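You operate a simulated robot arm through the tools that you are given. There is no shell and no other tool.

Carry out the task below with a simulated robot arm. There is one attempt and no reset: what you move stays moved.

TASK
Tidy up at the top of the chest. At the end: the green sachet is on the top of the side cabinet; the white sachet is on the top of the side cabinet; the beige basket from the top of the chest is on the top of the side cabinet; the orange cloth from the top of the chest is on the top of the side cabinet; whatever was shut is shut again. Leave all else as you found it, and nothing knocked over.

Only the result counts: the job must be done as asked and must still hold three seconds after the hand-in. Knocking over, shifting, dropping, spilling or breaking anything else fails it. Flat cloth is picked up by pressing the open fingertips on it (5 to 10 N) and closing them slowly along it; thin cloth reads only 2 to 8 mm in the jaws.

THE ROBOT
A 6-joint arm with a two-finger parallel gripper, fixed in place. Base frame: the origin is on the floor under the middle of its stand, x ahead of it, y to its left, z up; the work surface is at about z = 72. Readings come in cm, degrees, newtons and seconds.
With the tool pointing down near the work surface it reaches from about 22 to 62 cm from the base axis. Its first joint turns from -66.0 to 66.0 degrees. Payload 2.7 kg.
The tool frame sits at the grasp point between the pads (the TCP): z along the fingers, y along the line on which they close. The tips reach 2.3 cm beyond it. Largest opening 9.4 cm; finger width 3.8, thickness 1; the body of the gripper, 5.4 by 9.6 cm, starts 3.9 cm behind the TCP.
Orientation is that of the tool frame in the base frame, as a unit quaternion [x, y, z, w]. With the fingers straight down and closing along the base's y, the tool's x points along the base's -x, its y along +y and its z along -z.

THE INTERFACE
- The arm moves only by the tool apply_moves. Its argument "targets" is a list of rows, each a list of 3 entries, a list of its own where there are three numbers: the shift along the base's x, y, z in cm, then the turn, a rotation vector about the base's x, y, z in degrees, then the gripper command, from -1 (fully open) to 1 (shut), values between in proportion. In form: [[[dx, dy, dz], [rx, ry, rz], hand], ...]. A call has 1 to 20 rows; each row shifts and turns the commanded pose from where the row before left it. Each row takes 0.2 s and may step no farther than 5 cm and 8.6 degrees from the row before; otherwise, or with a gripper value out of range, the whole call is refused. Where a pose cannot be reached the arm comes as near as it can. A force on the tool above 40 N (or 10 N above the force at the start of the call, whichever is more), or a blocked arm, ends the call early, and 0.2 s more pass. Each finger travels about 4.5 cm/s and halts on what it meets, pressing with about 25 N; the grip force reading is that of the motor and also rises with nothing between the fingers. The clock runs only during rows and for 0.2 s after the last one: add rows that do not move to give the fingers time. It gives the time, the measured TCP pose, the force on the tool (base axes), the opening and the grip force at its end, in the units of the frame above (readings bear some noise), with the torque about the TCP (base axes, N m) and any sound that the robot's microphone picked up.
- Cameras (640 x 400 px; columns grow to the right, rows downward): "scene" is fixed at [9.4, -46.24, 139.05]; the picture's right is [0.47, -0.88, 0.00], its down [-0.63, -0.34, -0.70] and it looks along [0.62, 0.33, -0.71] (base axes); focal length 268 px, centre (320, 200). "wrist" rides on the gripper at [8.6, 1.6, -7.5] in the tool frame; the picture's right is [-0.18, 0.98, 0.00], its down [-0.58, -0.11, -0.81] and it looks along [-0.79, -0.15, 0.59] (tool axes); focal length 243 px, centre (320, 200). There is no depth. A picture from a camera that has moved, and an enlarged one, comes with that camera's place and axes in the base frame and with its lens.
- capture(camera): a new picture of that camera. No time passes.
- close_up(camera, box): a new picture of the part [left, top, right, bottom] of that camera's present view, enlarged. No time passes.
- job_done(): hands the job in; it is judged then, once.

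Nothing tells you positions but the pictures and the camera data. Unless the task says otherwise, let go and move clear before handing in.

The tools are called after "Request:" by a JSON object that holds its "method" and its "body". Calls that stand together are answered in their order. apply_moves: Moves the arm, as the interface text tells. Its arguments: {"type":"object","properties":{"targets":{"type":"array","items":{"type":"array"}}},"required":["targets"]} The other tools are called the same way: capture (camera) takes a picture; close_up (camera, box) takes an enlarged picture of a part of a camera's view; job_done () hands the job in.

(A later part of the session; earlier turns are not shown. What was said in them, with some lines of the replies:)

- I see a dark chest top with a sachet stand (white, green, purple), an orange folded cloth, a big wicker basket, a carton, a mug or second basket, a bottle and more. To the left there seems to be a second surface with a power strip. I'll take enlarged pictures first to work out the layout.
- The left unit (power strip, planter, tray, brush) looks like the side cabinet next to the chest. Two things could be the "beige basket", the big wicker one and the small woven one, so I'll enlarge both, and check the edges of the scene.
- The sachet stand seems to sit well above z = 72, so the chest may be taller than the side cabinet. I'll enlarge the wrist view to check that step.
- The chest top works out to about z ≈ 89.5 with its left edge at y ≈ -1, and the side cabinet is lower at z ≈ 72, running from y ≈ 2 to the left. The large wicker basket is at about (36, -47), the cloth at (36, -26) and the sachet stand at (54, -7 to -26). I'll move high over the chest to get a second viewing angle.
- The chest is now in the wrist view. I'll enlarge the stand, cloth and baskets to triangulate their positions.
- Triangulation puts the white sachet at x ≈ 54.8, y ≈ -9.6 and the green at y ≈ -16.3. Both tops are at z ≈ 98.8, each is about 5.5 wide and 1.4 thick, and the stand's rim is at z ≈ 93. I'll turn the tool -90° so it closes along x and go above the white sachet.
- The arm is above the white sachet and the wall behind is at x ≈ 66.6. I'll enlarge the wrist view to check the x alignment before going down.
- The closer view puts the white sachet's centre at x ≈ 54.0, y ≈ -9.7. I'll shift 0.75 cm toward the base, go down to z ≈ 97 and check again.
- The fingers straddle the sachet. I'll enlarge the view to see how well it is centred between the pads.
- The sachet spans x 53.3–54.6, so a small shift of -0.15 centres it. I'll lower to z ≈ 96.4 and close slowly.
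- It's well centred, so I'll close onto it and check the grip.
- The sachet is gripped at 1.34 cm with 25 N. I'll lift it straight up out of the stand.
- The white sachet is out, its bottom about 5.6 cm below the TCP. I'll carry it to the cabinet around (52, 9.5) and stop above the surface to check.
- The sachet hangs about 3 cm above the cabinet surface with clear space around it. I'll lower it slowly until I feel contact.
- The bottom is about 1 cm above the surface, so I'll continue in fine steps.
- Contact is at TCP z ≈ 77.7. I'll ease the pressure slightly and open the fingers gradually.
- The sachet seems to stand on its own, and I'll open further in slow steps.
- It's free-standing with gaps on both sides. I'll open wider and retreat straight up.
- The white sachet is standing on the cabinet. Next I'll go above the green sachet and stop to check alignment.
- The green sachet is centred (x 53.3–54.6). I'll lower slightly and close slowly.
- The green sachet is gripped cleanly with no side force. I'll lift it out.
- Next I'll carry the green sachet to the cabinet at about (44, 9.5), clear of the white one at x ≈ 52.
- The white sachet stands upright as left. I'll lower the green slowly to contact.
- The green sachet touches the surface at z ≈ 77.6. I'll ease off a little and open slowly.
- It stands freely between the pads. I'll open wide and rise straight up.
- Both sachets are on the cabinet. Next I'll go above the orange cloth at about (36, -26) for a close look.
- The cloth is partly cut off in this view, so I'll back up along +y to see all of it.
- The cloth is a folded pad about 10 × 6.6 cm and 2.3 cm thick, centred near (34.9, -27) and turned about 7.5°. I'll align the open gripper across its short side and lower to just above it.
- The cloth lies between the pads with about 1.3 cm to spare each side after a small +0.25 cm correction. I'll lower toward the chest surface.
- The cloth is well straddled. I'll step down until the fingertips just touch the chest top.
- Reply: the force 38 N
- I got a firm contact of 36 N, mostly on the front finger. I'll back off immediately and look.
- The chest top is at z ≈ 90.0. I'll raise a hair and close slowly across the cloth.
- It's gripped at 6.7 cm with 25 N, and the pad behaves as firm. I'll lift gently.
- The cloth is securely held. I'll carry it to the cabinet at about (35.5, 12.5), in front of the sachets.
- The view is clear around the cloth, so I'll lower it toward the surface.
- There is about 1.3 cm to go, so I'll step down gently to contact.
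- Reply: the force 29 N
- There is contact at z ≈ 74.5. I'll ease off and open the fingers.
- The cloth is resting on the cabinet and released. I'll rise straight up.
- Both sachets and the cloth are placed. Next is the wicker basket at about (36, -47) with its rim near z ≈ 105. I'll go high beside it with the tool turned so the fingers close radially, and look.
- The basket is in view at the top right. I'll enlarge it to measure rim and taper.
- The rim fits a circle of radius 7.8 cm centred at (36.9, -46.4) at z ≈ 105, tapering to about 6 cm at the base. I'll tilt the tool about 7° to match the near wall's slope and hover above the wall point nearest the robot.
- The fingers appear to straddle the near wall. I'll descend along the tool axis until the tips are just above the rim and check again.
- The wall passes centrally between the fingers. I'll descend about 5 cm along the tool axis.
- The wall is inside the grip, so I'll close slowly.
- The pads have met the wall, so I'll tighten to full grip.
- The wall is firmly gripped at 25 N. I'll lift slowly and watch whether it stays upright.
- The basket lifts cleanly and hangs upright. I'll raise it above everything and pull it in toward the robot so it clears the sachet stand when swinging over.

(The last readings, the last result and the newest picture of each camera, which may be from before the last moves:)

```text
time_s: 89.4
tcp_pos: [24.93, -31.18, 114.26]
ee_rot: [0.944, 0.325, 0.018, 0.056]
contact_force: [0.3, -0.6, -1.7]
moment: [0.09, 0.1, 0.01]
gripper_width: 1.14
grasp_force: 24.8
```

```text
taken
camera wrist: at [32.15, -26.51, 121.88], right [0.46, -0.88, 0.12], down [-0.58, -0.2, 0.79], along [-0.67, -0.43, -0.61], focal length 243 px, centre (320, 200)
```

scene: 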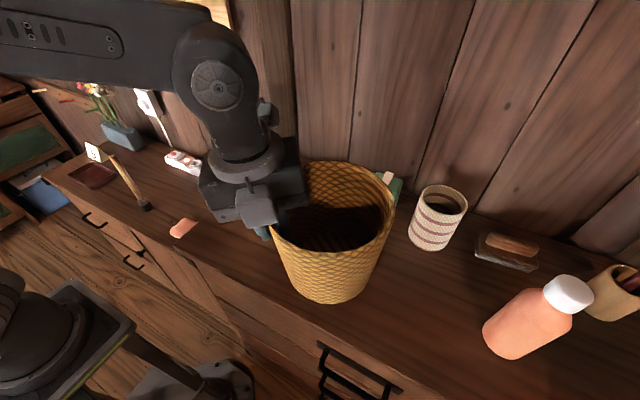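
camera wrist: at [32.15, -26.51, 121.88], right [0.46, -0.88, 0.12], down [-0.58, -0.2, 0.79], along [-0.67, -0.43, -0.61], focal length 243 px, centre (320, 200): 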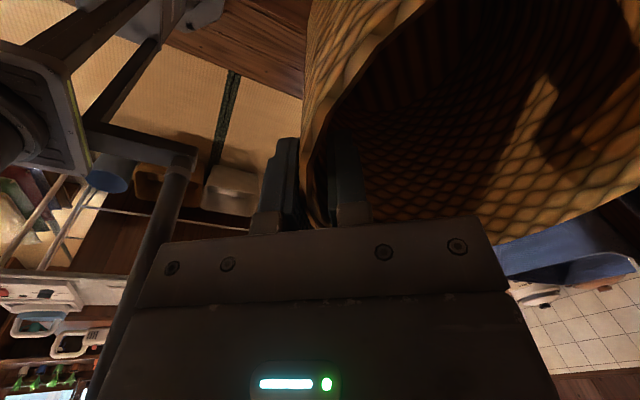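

The basket is held securely with its bottom near z ≈ 101. I'll swing it around the base axis to the cabinet side at constant radius and height.

Request:
{"method": "apply_moves", "body": {"targets": [[[2.68, 2.33, 0], [0, 0, 5.1], 0.95], [[2.47, 2.57, 0], [0, 0, 5.1], 0.95], [[2.24, 2.77, 0], [0, 0, 5.1], 0.95], [[1.97, 2.96, 0], [0, 0, 5.1], 0.95], [[1.71, 3.12, 0], [0, 0, 5.1], 0.95], [[1.42, 3.27, 0], [0, 0, 5.1], 0.95], [[1.13, 3.37, 0], [0, 0, 5.1], 0.95], [[0.82, 3.46, 0], [0, 0, 5.1], 0.95], [[0.51, 3.53, 0], [0, 0, 5.1], 0.95], [[0.2, 3.55, 0], [0, 0, 5.1], 0.95], [[-0.12, 3.56, 0], [0, 0, 5.1], 0.95], [[-0.44, 3.53, 0], [0, 0, 5.1], 0.95], [[-0.75, 3.48, 0], [0, 0, 5.1], 0.95], [[-1.05, 3.4, 0], [0, 0, 5.1], 0.95], [[-1.36, 3.29, 0], [0, 0, 5.1], 0.95], [[0, 0, 0], [0, 0, 0], 0.95], [[0, 0, 0], [0, 0, 0], 0.95]]}}

Request:
{"method": "capture", "body": {"camera": "scene"}}

Request:
{"method": "capture", "body": {"camera": "wrist"}}

```text
time_s: 93.0
tcp_pos: [36.17, 16.99, 114.33]
ee_rot: [0.539, 0.84, 0.05, 0.032]
contact_force: [0.5, 0.5, -1.9]
moment: [-0.06, 0.1, -0.01]
gripper_width: 1.14
grasp_force: 25.1
```

```text
taken
```

scene: 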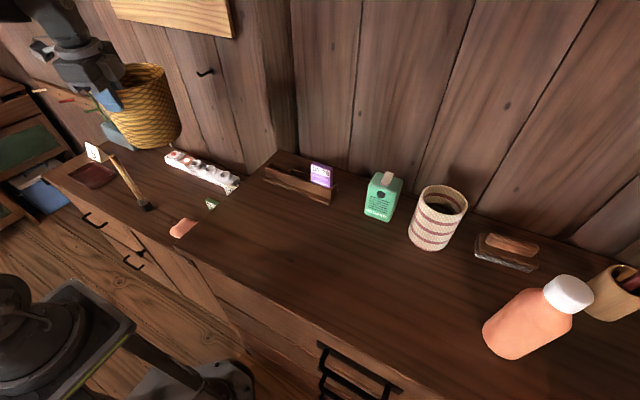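

```text
taken
camera wrist: at [33.36, 25.06, 121.93], right [0.96, 0.24, 0.12], down [0.06, -0.61, 0.79], along [0.26, -0.75, -0.61], focal length 243 px, centre (320, 200)
```

wrist: 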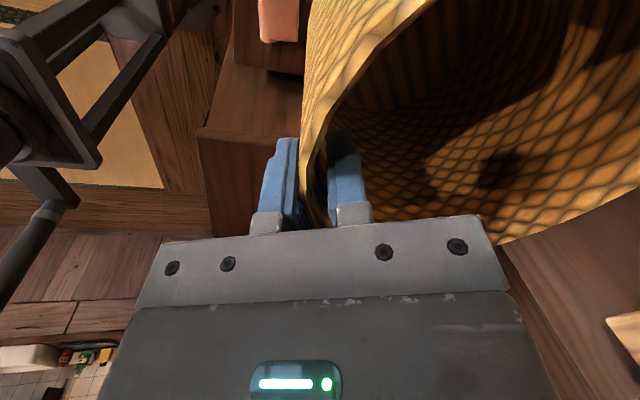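

The basket is over the cabinet. I'll extend out to put its centre near (47.5, 22) and lower it most of the way, then check clearances.

Request:
{"method": "apply_moves", "body": {"targets": [[[1.5, 0.7, 0], [0, 0, 0], 0.95], [[1.5, 0.7, 0], [0, 0, 0], 0.95], [[1.5, 0.66, 0], [0, 0, 0], 0.95], [[0, 0, -1.5], [0, 0, 0], 0.95], [[0, 0, -2.5], [0, 0, 0], 0.95], [[0, 0, -3], [0, 0, 0], 0.95], [[0, 0, -3], [0, 0, 0], 0.95], [[0, 0, -3], [0, 0, 0], 0.95], [[0, 0, -2], [0, 0, 0], 0.95], [[0, 0, -1], [0, 0, 0], 0.95], [[0, 0, 0], [0, 0, 0], 0.95]]}}

Request:
{"method": "capture", "body": {"camera": "scene"}}

Request:
{"method": "capture", "body": {"camera": "wrist"}}

```text
time_s: 95.4
tcp_pos: [40.9, 18.98, 98.2]
ee_rot: [0.54, 0.84, 0.05, 0.032]
contact_force: [0.5, -0.2, -1.3]
moment: [-0.09, 0.08, 0.02]
gripper_width: 1.13
grasp_force: 25.5
```

```text
taken
```

scene: 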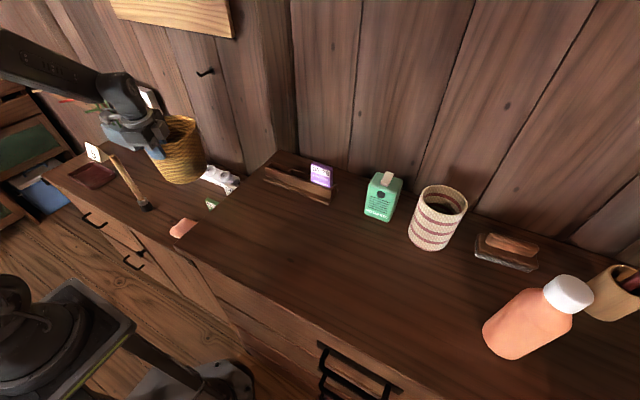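

```text
taken
camera wrist: at [37.89, 27.09, 105.86], right [0.96, 0.24, 0.12], down [0.06, -0.61, 0.79], along [0.26, -0.75, -0.61], focal length 243 px, centre (320, 200)
```

wrist: 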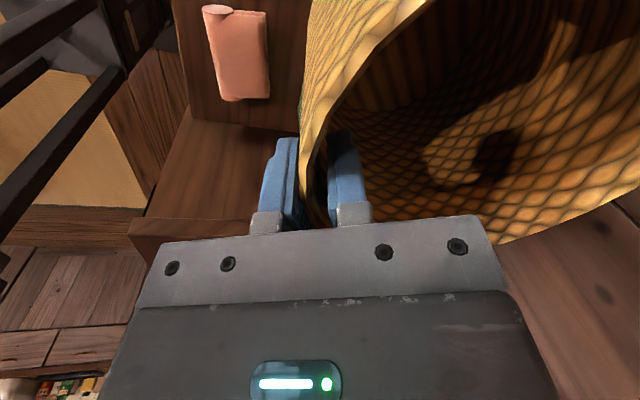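

Clearances look fine so far, and I'll enlarge the area before the final descent.

Request:
{"method": "close_up", "body": {"camera": "scene", "box": [60, 50, 270, 250]}}

```text
2.00 times, centred on (165, 150) of scene
camera zoom: at [9.4, -46.24, 139.05], right [0.47, -0.88, 0.0], down [-0.63, -0.34, -0.7], along [0.62, 0.33, -0.71], focal length 536 px, centre (630, 300)
```

zoom: 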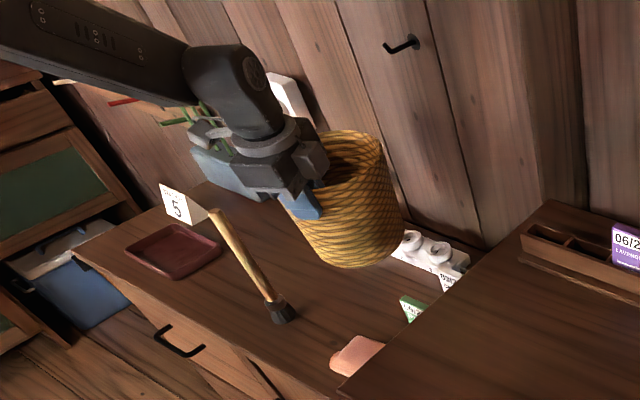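

The brush is vertical at about (37, 35.5), well clear of the camera and basket. I'll lower further.

Request:
{"method": "apply_moves", "body": {"targets": [[[0, 0, -1.5], [0, 0, 0], 0.95], [[0, 0, -2], [0, 0, 0], 0.95], [[0, 0, -2], [0, 0, 0], 0.95], [[0, 0, -2], [0, 0, 0], 0.95], [[0, 0, -1.5], [0, 0, 0], 0.95], [[0, 0, -1], [0, 0, 0], 0.95], [[0, 0, -0.7], [0, 0, 0], 0.95], [[0, 0, 0], [0, 0, 0], 0.95]]}}

Request:
{"method": "close_up", "body": {"camera": "scene", "box": [60, 50, 270, 250]}}

Request:
{"method": "capture", "body": {"camera": "wrist"}}

```text
time_s: 97.2
tcp_pos: [40.78, 18.95, 87.46]
ee_rot: [0.54, 0.839, 0.05, 0.031]
contact_force: [-0.8, -0.3, -1.1]
moment: [-0.06, 0.14, 0.01]
gripper_width: 1.12
grasp_force: 24.7
```

```text
2.00 times, centred on (165, 150) of scene
camera zoom: at [9.4, -46.24, 139.05], right [0.47, -0.88, 0.0], down [-0.63, -0.34, -0.7], along [0.62, 0.33, -0.71], focal length 536 px, centre (630, 300)
```

zoom: 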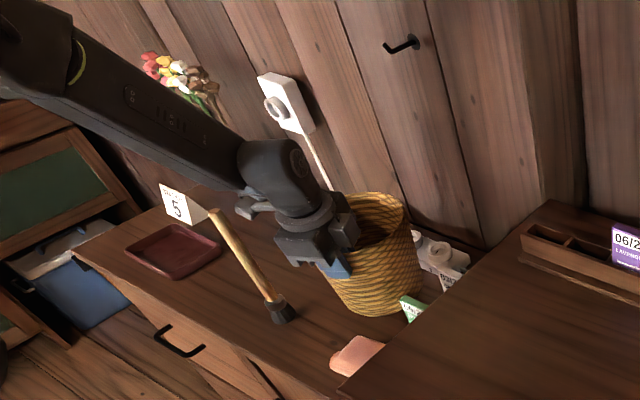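

```text
taken
camera wrist: at [37.86, 27.02, 95.2], right [0.96, 0.24, 0.12], down [0.06, -0.61, 0.79], along [0.26, -0.75, -0.61], focal length 243 px, centre (320, 200)
```

wrist: 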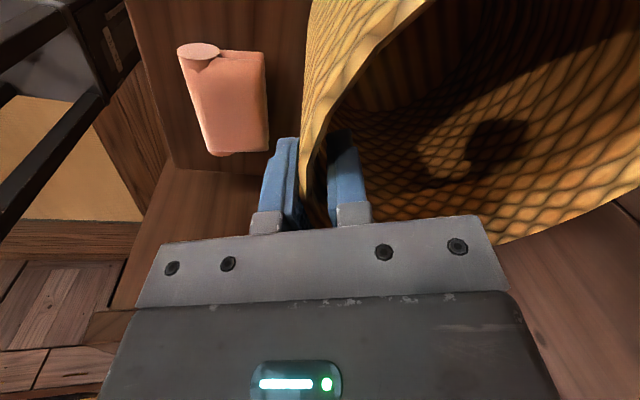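

About 2 cm remain, so I'll go down in gentle steps.

Request:
{"method": "apply_moves", "body": {"targets": [[[0, 0, -0.7], [0, 0, 0], 0.95], [[0, 0, -0.5], [0, 0, 0], 0.95], [[0, 0, -0.3], [0, 0, 0], 0.95], [[0, 0, 0], [0, 0, 0], 0.95]]}}

```text
time_s: 98.2
tcp_pos: [40.9, 18.88, 86.1]
ee_rot: [0.539, 0.84, 0.05, 0.033]
contact_force: [0.2, -0.4, -2.4]
moment: [-0.06, 0.11, -0.02]
gripper_width: 1.13
grasp_force: 24.9
```

Request:
{"method": "apply_moves", "body": {"targets": [[[0, 0, -0.3], [0, 0, 0], 0.95], [[0, 0, -0.15], [0, 0, 0], 0.95], [[0, 0, 0], [0, 0, 0], 0.95]]}}

```text
time_s: 99.0
tcp_pos: [40.79, 18.95, 85.58]
ee_rot: [0.539, 0.84, 0.049, 0.033]
contact_force: [0.0, -0.3, -1.9]
moment: [-0.08, 0.09, -0.02]
gripper_width: 1.14
grasp_force: 24.8
```

Request:
{"method": "apply_moves", "body": {"targets": [[[0, 0, -0.12], [0, 0, 0], 0.95], [[0, 0, -0.1], [0, 0, 0], 0.95], [[0, 0, 0], [0, 0, 0], 0.95]]}}

```text
time_s: 99.8
tcp_pos: [40.73, 19.01, 85.46]
ee_rot: [0.54, 0.84, 0.05, 0.032]
contact_force: [-0.3, -0.2, -2.3]
moment: [-0.07, 0.09, 0.0]
gripper_width: 1.14
grasp_force: 24.9
```

Request:
{"method": "apply_moves", "body": {"targets": [[[0, 0, -0.1], [0, 0, 0], 0.95], [[0, 0, -0.1], [0, 0, 0], 0.95], [[0, 0, 0], [0, 0, 0], 0.95]]}}

```text
time_s: 100.6
tcp_pos: [40.84, 18.89, 85.4]
ee_rot: [0.54, 0.84, 0.05, 0.032]
contact_force: [-1.5, -3.8, 7.8]
moment: [-0.43, 0.18, -0.05]
gripper_width: 1.12
grasp_force: 25.3
```

The basket is touching down. I'll open slowly to let it settle.

Request:
{"method": "apply_moves", "body": {"targets": [[[0, 0, 0], [0, 0, 0], 0.85], [[0, 0, 0], [0, 0, 0], 0.78], [[0, 0, 0], [0, 0, 0], 0.75], [[0, 0, 0], [0, 0, 0], 0.73], [[0, 0, 0], [0, 0, 0], 0.7], [[0, 0, 0], [0, 0, 0], 0.66], [[0, 0, 0], [0, 0, 0], 0.6], [[0, 0, 0], [0, 0, 0], 0.5], [[0, 0, 0], [0, 0, 0], 0.4], [[0, 0, 0], [0, 0, 0], 0.4]]}}

Request:
{"method": "capture", "body": {"camera": "wrist"}}

Request:
{"method": "close_up", "body": {"camera": "scene", "box": [60, 50, 270, 250]}}

```text
time_s: 102.8
tcp_pos: [40.86, 18.92, 85.2]
ee_rot: [0.54, 0.839, 0.05, 0.032]
contact_force: [-0.2, -0.5, -0.4]
moment: [0.0, -0.01, 0.0]
gripper_width: 2.84
grasp_force: 0.1
```

```text
taken
camera wrist: at [37.82, 27.05, 92.9], right [0.96, 0.24, 0.12], down [0.06, -0.61, 0.79], along [0.26, -0.75, -0.61], focal length 243 px, centre (320, 200)
```

wrist: 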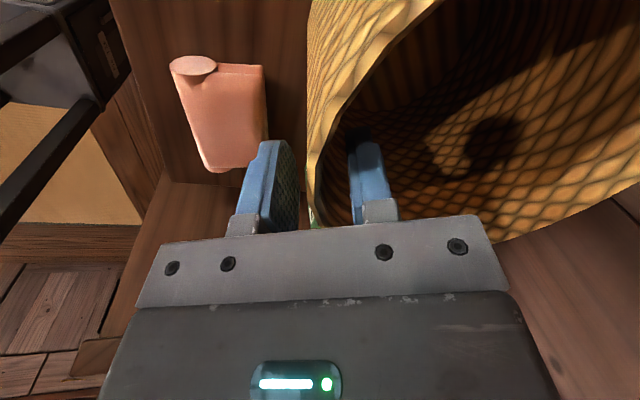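

```text
2.00 times, centred on (165, 150) of scene
camera zoom: at [9.4, -46.24, 139.05], right [0.47, -0.88, 0.0], down [-0.63, -0.34, -0.7], along [0.62, 0.33, -0.71], focal length 536 px, centre (630, 300)
```

zoom: 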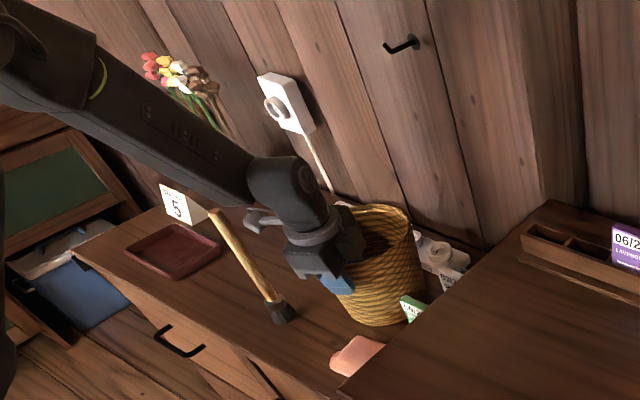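

The basket is released. I'll open a little more and withdraw along the tool axis.

Request:
{"method": "apply_moves", "body": {"targets": [[[0, 0, 0], [0, 0, 0], 0.2], [[0, 0, 0], [0, 0, 0], 0.1], [[-0.05, -0.02, 0.5], [0, 0, 0], 0.1], [[-0.11, -0.05, 1], [0, 0, 0], 0.1], [[-0.16, -0.08, 1.5], [0, 0, 0], 0.1], [[-0.22, -0.1, 2], [0, 0, 0], 0.1], [[-0.22, -0.1, 2], [0, 0, 0], 0.1], [[-0.3, -0.15, 3], [0, 0, 0], 0.1], [[-0.3, -0.15, 3], [0, 0, 0], 0.1], [[-0.3, -0.15, 4], [0, 0, 0], 0.1], [[-0.3, -0.15, 4], [0, 0, 0], 0.1], [[-0.3, -0.15, 4], [0, 0, 0], 0.1], [[-0.3, -0.15, 3], [0, 0, 0], 0.1], [[0, 0, 0], [0, 0, 0], 0.1]]}}

Request:
{"method": "capture", "body": {"camera": "wrist"}}

Request:
{"method": "capture", "body": {"camera": "scene"}}

```text
time_s: 105.8
tcp_pos: [38.37, 17.82, 113.24]
ee_rot: [0.54, 0.84, 0.05, 0.031]
contact_force: [-0.3, 0.4, -0.1]
moment: [-0.04, -0.01, -0.01]
gripper_width: 4.25
grasp_force: 0.1
```

```text
taken
camera wrist: at [35.31, 25.75, 120.86], right [0.96, 0.24, 0.12], down [0.06, -0.61, 0.79], along [0.26, -0.75, -0.61], focal length 243 px, centre (320, 200)
```

wrist: 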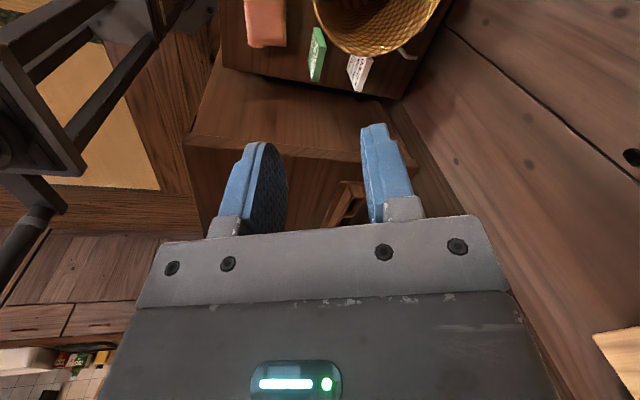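

```text
taken
```

scene: 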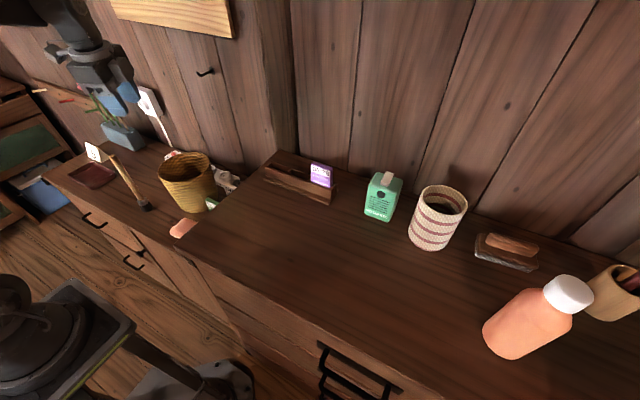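

All four items appear to be on the cabinet. I'll check them closely, along with the rest of the scene.

Request:
{"method": "close_up", "body": {"camera": "wrist", "box": [210, 0, 470, 120]}}

Request:
{"method": "close_up", "body": {"camera": "scene", "box": [40, 110, 260, 260]}}

Request:
{"method": "close_up", "body": {"camera": "scene", "box": [240, 130, 480, 290]}}

```text
2.46 times, centred on (340, 60) of wrist
camera zoom: at [35.31, 25.75, 120.86], right [0.96, 0.24, 0.12], down [0.06, -0.61, 0.79], along [0.26, -0.75, -0.61], focal length 597 px, centre (271, 545)
```

zoom: 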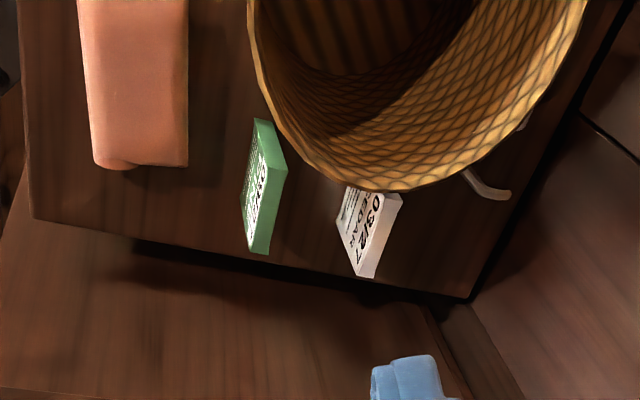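

```text
2.67 times, centred on (150, 185) of scene
camera zoom: at [9.4, -46.24, 139.05], right [0.47, -0.88, 0.0], down [-0.63, -0.34, -0.7], along [0.62, 0.33, -0.71], focal length 714 px, centre (773, 240)
```

zoom: 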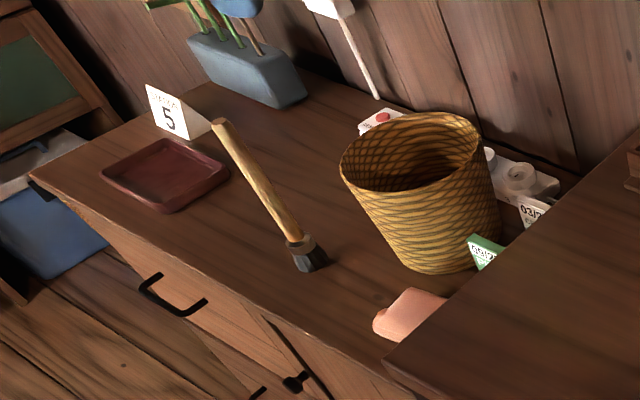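

```text
2.50 times, centred on (360, 210) of scene
camera zoom: at [9.4, -46.24, 139.05], right [0.47, -0.88, 0.0], down [-0.63, -0.34, -0.7], along [0.62, 0.33, -0.71], focal length 670 px, centre (220, 175)
```

zoom: 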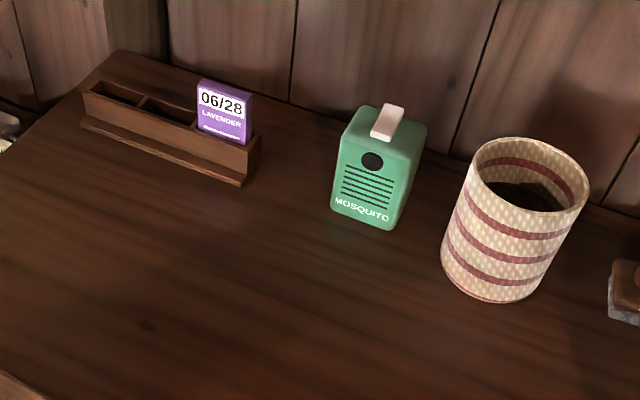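

Everything looks right so far. Before handing in I want to be sure which basket "beige" means, so I'll look at the small striped container and check whether it is in reach, staying high above everything.

Request:
{"method": "apply_moves", "body": {"targets": [[[0, -3, 1], [0.6, 0.8, 0], -0.2], [[0, -3.5, 1], [0.6, 1, 0], -0.2], [[0, -3.5, 1], [0.6, 1.2, 0], -0.2], [[0, -3.5, 1], [0.6, 1.2, 0], -0.2], [[0, -3.5, 0], [0, 1, 0], -0.2], [[0, -3.5, 0], [0, 1, 0], -0.2], [[0, -3.5, 0], [0, 0, 0], -0.2], [[0, -3.5, 0], [0, 0, 0], -0.2], [[0, -3.5, 0], [0, 0, 0], -0.2], [[0, -3, 0], [0, 0, 0], -0.2], [[0, 0, 0], [0, 0, 0], -0.2]]}}

Request:
{"method": "capture", "body": {"camera": "wrist"}}

Request:
{"method": "close_up", "body": {"camera": "scene", "box": [400, 170, 490, 260]}}

Request:
{"method": "close_up", "body": {"camera": "scene", "box": [140, 130, 260, 250]}}

```text
time_s: 108.2
tcp_pos: [38.14, -16.26, 117.22]
ee_rot: [0.543, 0.839, 0.038, -0.025]
contact_force: [0.5, -0.7, 1.0]
moment: [-0.02, 0.01, 0.0]
gripper_width: 5.64
grasp_force: 0.0
```

```text
taken
camera wrist: at [36.13, -8.61, 125.4], right [0.97, 0.23, 0.02], down [0.14, -0.65, 0.75], along [0.19, -0.73, -0.66], focal length 243 px, centre (320, 200)
```

wrist: 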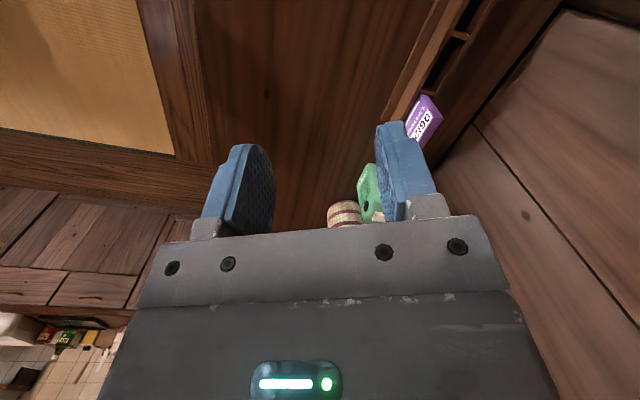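

```text
4.44 times, centred on (445, 215) of scene
camera zoom: at [9.4, -46.25, 139.05], right [0.47, -0.88, 0.0], down [-0.63, -0.34, -0.7], along [0.62, 0.33, -0.71], focal length 1190 px, centre (-236, 133)
```

zoom: 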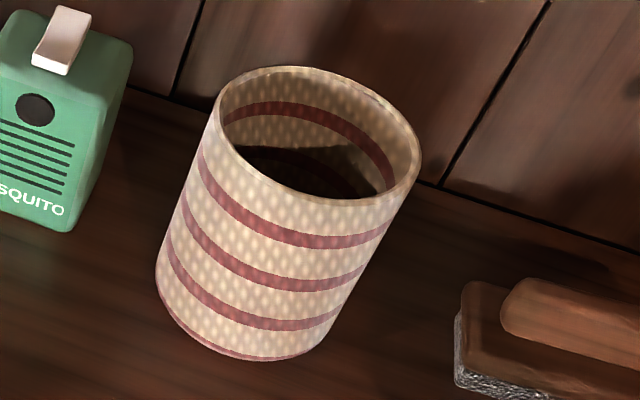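

```text
3.33 times, centred on (200, 190) of scene
camera zoom: at [9.4, -46.25, 139.05], right [0.47, -0.88, 0.0], down [-0.63, -0.34, -0.7], along [0.62, 0.33, -0.71], focal length 893 px, centre (720, 233)
```

zoom: 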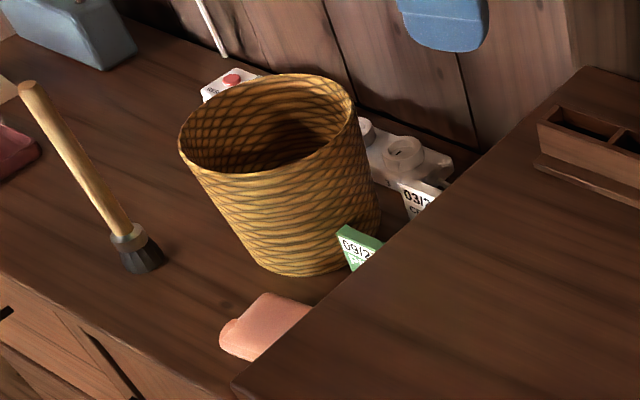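

The small container is a striped cream and maroon one at radius ≈ 73 cm, beyond the stated 62 cm. I'll test the reach at a safe height (z ≈ 118), well above everything.

Request:
{"method": "apply_moves", "body": {"targets": [[[0.4, -2, 0.5], [-2.6, 0, 0], -0.2], [[0.5, -2.5, 0.5], [-2.6, 0, 0], -0.2], [[0.8, -3, 0], [0, 0, -7.5], -0.2], [[0.8, -3, 0], [0, 0, -7.5], -0.2], [[0.8, -3, 0], [0, 0, -7.5], -0.2], [[0.8, -3, 0], [0, 0, -7.5], -0.2], [[0.8, -3, 0], [0, 0, -7.5], -0.2], [[0.8, -3, 0], [0, 0, -7.5], -0.2], [[0.8, -2.5, 0], [0, 0, -7.5], -0.2], [[0.5, -2, 0], [0, 0, -7.5], -0.2], [[0.5, -1.5, 0], [0, 0, -7.5], -0.2], [[0, 0, 0], [0, 0, 0], -0.2], [[0, 0, 0], [0, 0, 0], -0.2]]}}

Request:
{"method": "capture", "body": {"camera": "scene"}}

Request:
{"method": "capture", "body": {"camera": "wrist"}}

```text
time_s: 111.0
tcp_pos: [41.08, -41.36, 115.4]
ee_rot: [0.919, 0.395, 0.001, 0.0]
contact_force: [0.3, -0.1, 0.7]
moment: [0.02, -0.01, 0.0]
gripper_width: 5.64
grasp_force: 0.1
out of reach, approached as far as the arm can: row 8, 9, 10, 11
```

```text
taken
```

scene: 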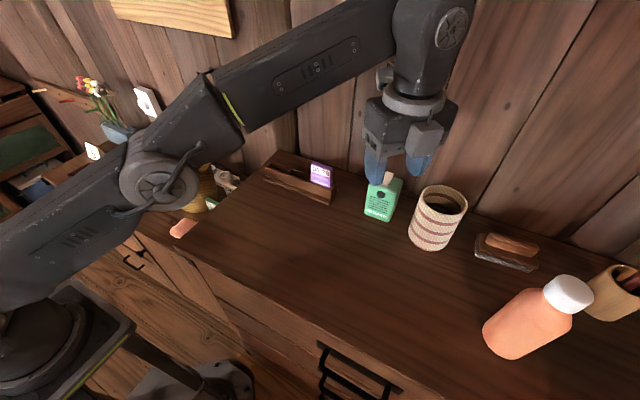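

```text
taken
camera wrist: at [48.17, -36.19, 122.79], right [0.59, -0.81, 0.0], down [-0.48, -0.35, 0.81], along [-0.65, -0.47, -0.59], focal length 243 px, centre (320, 200)
```

wrist: 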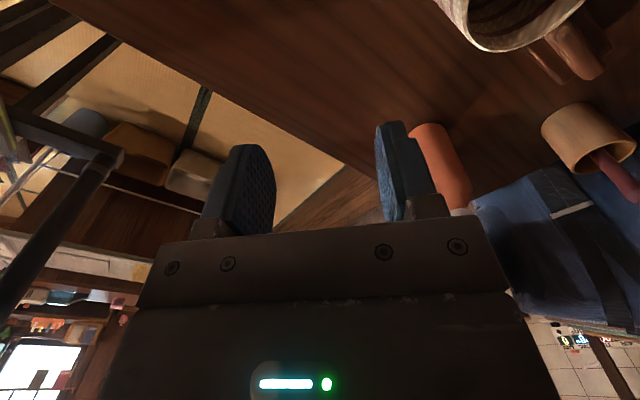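

The arm can't even reach a 60 cm radius there ("out of reach" at about 58 cm), so the striped container at ~73 cm can't be meant. The wicker basket is the right one. I'll retreat to a clear parking pose and do a final check.

Request:
{"method": "apply_moves", "body": {"targets": [[[-1.5, 2, 0], [0, 0, 0], -0.2], [[-1.5, 2.5, 0], [0, 0, 0], -0.2], [[-1.5, 3, 0], [0, 0, 0], -0.2], [[-1.5, 3, 0], [0, 0, 0], -0.2], [[-1, 3, 0], [0, 0, 0], -0.2], [[-1, 3, 0], [0, 0, 0], -0.2], [[-1, 3, 0], [0, 0, 0], -0.2], [[-1, 3, 0], [0, 0, 0], -0.2], [[0, 3, 0], [0, 0, 0], -0.2], [[0, 2.5, 0], [0, 0, 0], -0.2], [[0, 2, 0], [0, 0, 0], -0.2], [[0, 0, 0], [0, 0, 0], -0.2], [[0, 0, 0], [0, 0, 0], -0.2]]}}

Request:
{"method": "capture", "body": {"camera": "scene"}}

Request:
{"method": "close_up", "body": {"camera": "scene", "box": [40, 110, 260, 260]}}

Request:
{"method": "close_up", "body": {"camera": "scene", "box": [240, 130, 640, 380]}}

```text
time_s: 113.8
tcp_pos: [31.17, -11.04, 115.42]
ee_rot: [0.918, 0.396, 0.0, -0.001]
contact_force: [0.8, 0.1, -0.6]
moment: [0.0, 0.03, -0.01]
gripper_width: 5.66
grasp_force: 0.1
```

```text
taken
```

scene: 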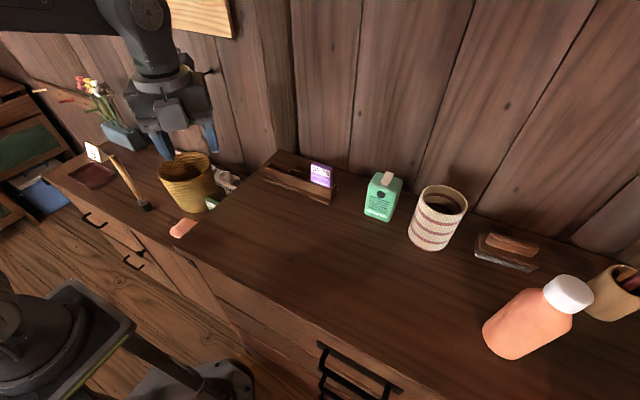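

```text
2.67 times, centred on (150, 185) of scene
camera zoom: at [9.4, -46.24, 139.05], right [0.47, -0.88, 0.0], down [-0.63, -0.34, -0.7], along [0.62, 0.33, -0.71], focal length 714 px, centre (773, 240)
```

zoom: 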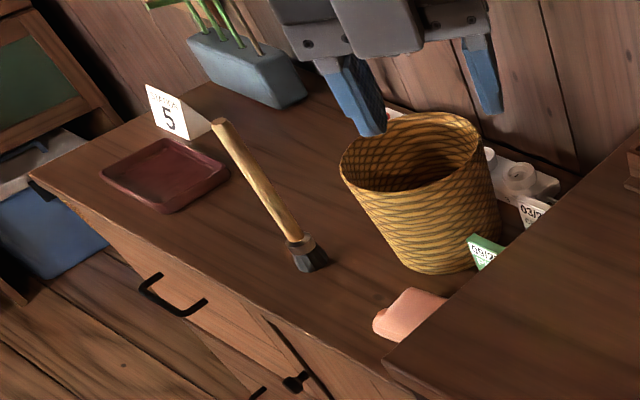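

```text
1.60 times, centred on (440, 255) of scene
camera zoom: at [9.4, -46.24, 139.05], right [0.47, -0.88, 0.0], down [-0.63, -0.34, -0.7], along [0.62, 0.33, -0.71], focal length 429 px, centre (128, 112)
```

zoom: 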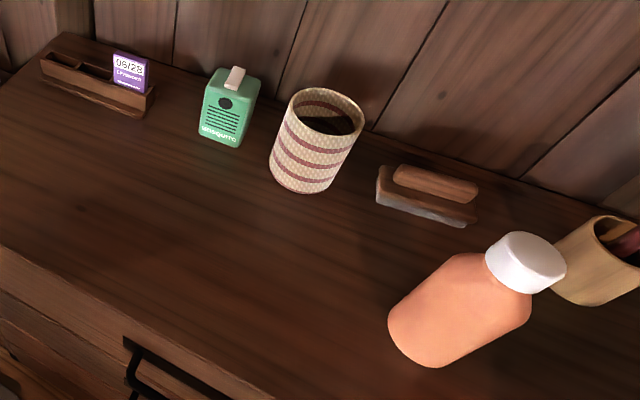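

Everything looks in place. As a last check I'll compare the stand with its starting picture to confirm it hasn't shifted.

Request:
{"method": "close_up", "body": {"camera": "scene", "box": [255, 135, 345, 205]}}

```text
5.71 times, centred on (300, 170) of scene
camera zoom: at [9.4, -46.24, 139.05], right [0.47, -0.88, 0.0], down [-0.63, -0.34, -0.7], along [0.62, 0.33, -0.71], focal length 1531 px, centre (434, 371)
```

zoom: 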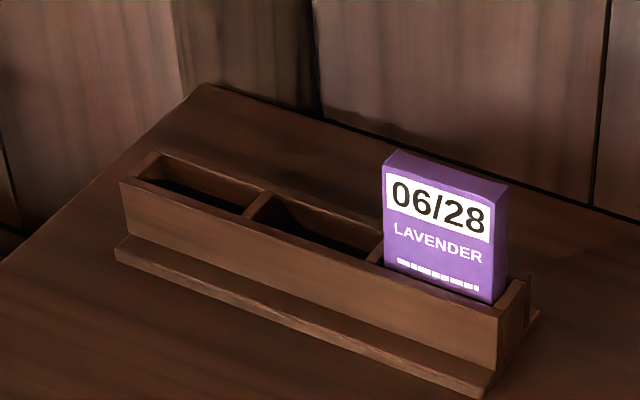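

The stand and the purple sachet are exactly where they started. Both sachets, the cloth and the basket rest on the side cabinet, and the arm is clear with the gripper empty, so I'm handing in.

Request:
{"method": "job_done", "body": {}}

```text
The job is handed in.
```

The green sachet, the white sachet, the orange cloth and the wicker basket are now on top of the side cabinet. I've handed the job in, but no verdict has come back.

- **Placement:** Both sachets stand upright near the chest side, the cloth lies flat in front of them, and the basket is beside them. All four were stable in the last pictures, with the arm clear and the gripper empty.
- **Which basket:** I took the large golden wicker basket as "the beige basket". A smaller striped cream container also stands on the chest and is arguably closer to beige. It is about 73 cm from the base axis, and the arm, pointing straight down, got no farther than about 58 cm in that direction. I did not try reaching it with the tool tilted.
- **Everything else:** The stand and the purple sachet match their starting picture exactly. Nothing else on the chest or cabinet looked moved or knocked over. I opened nothing, so there was nothing to shut.
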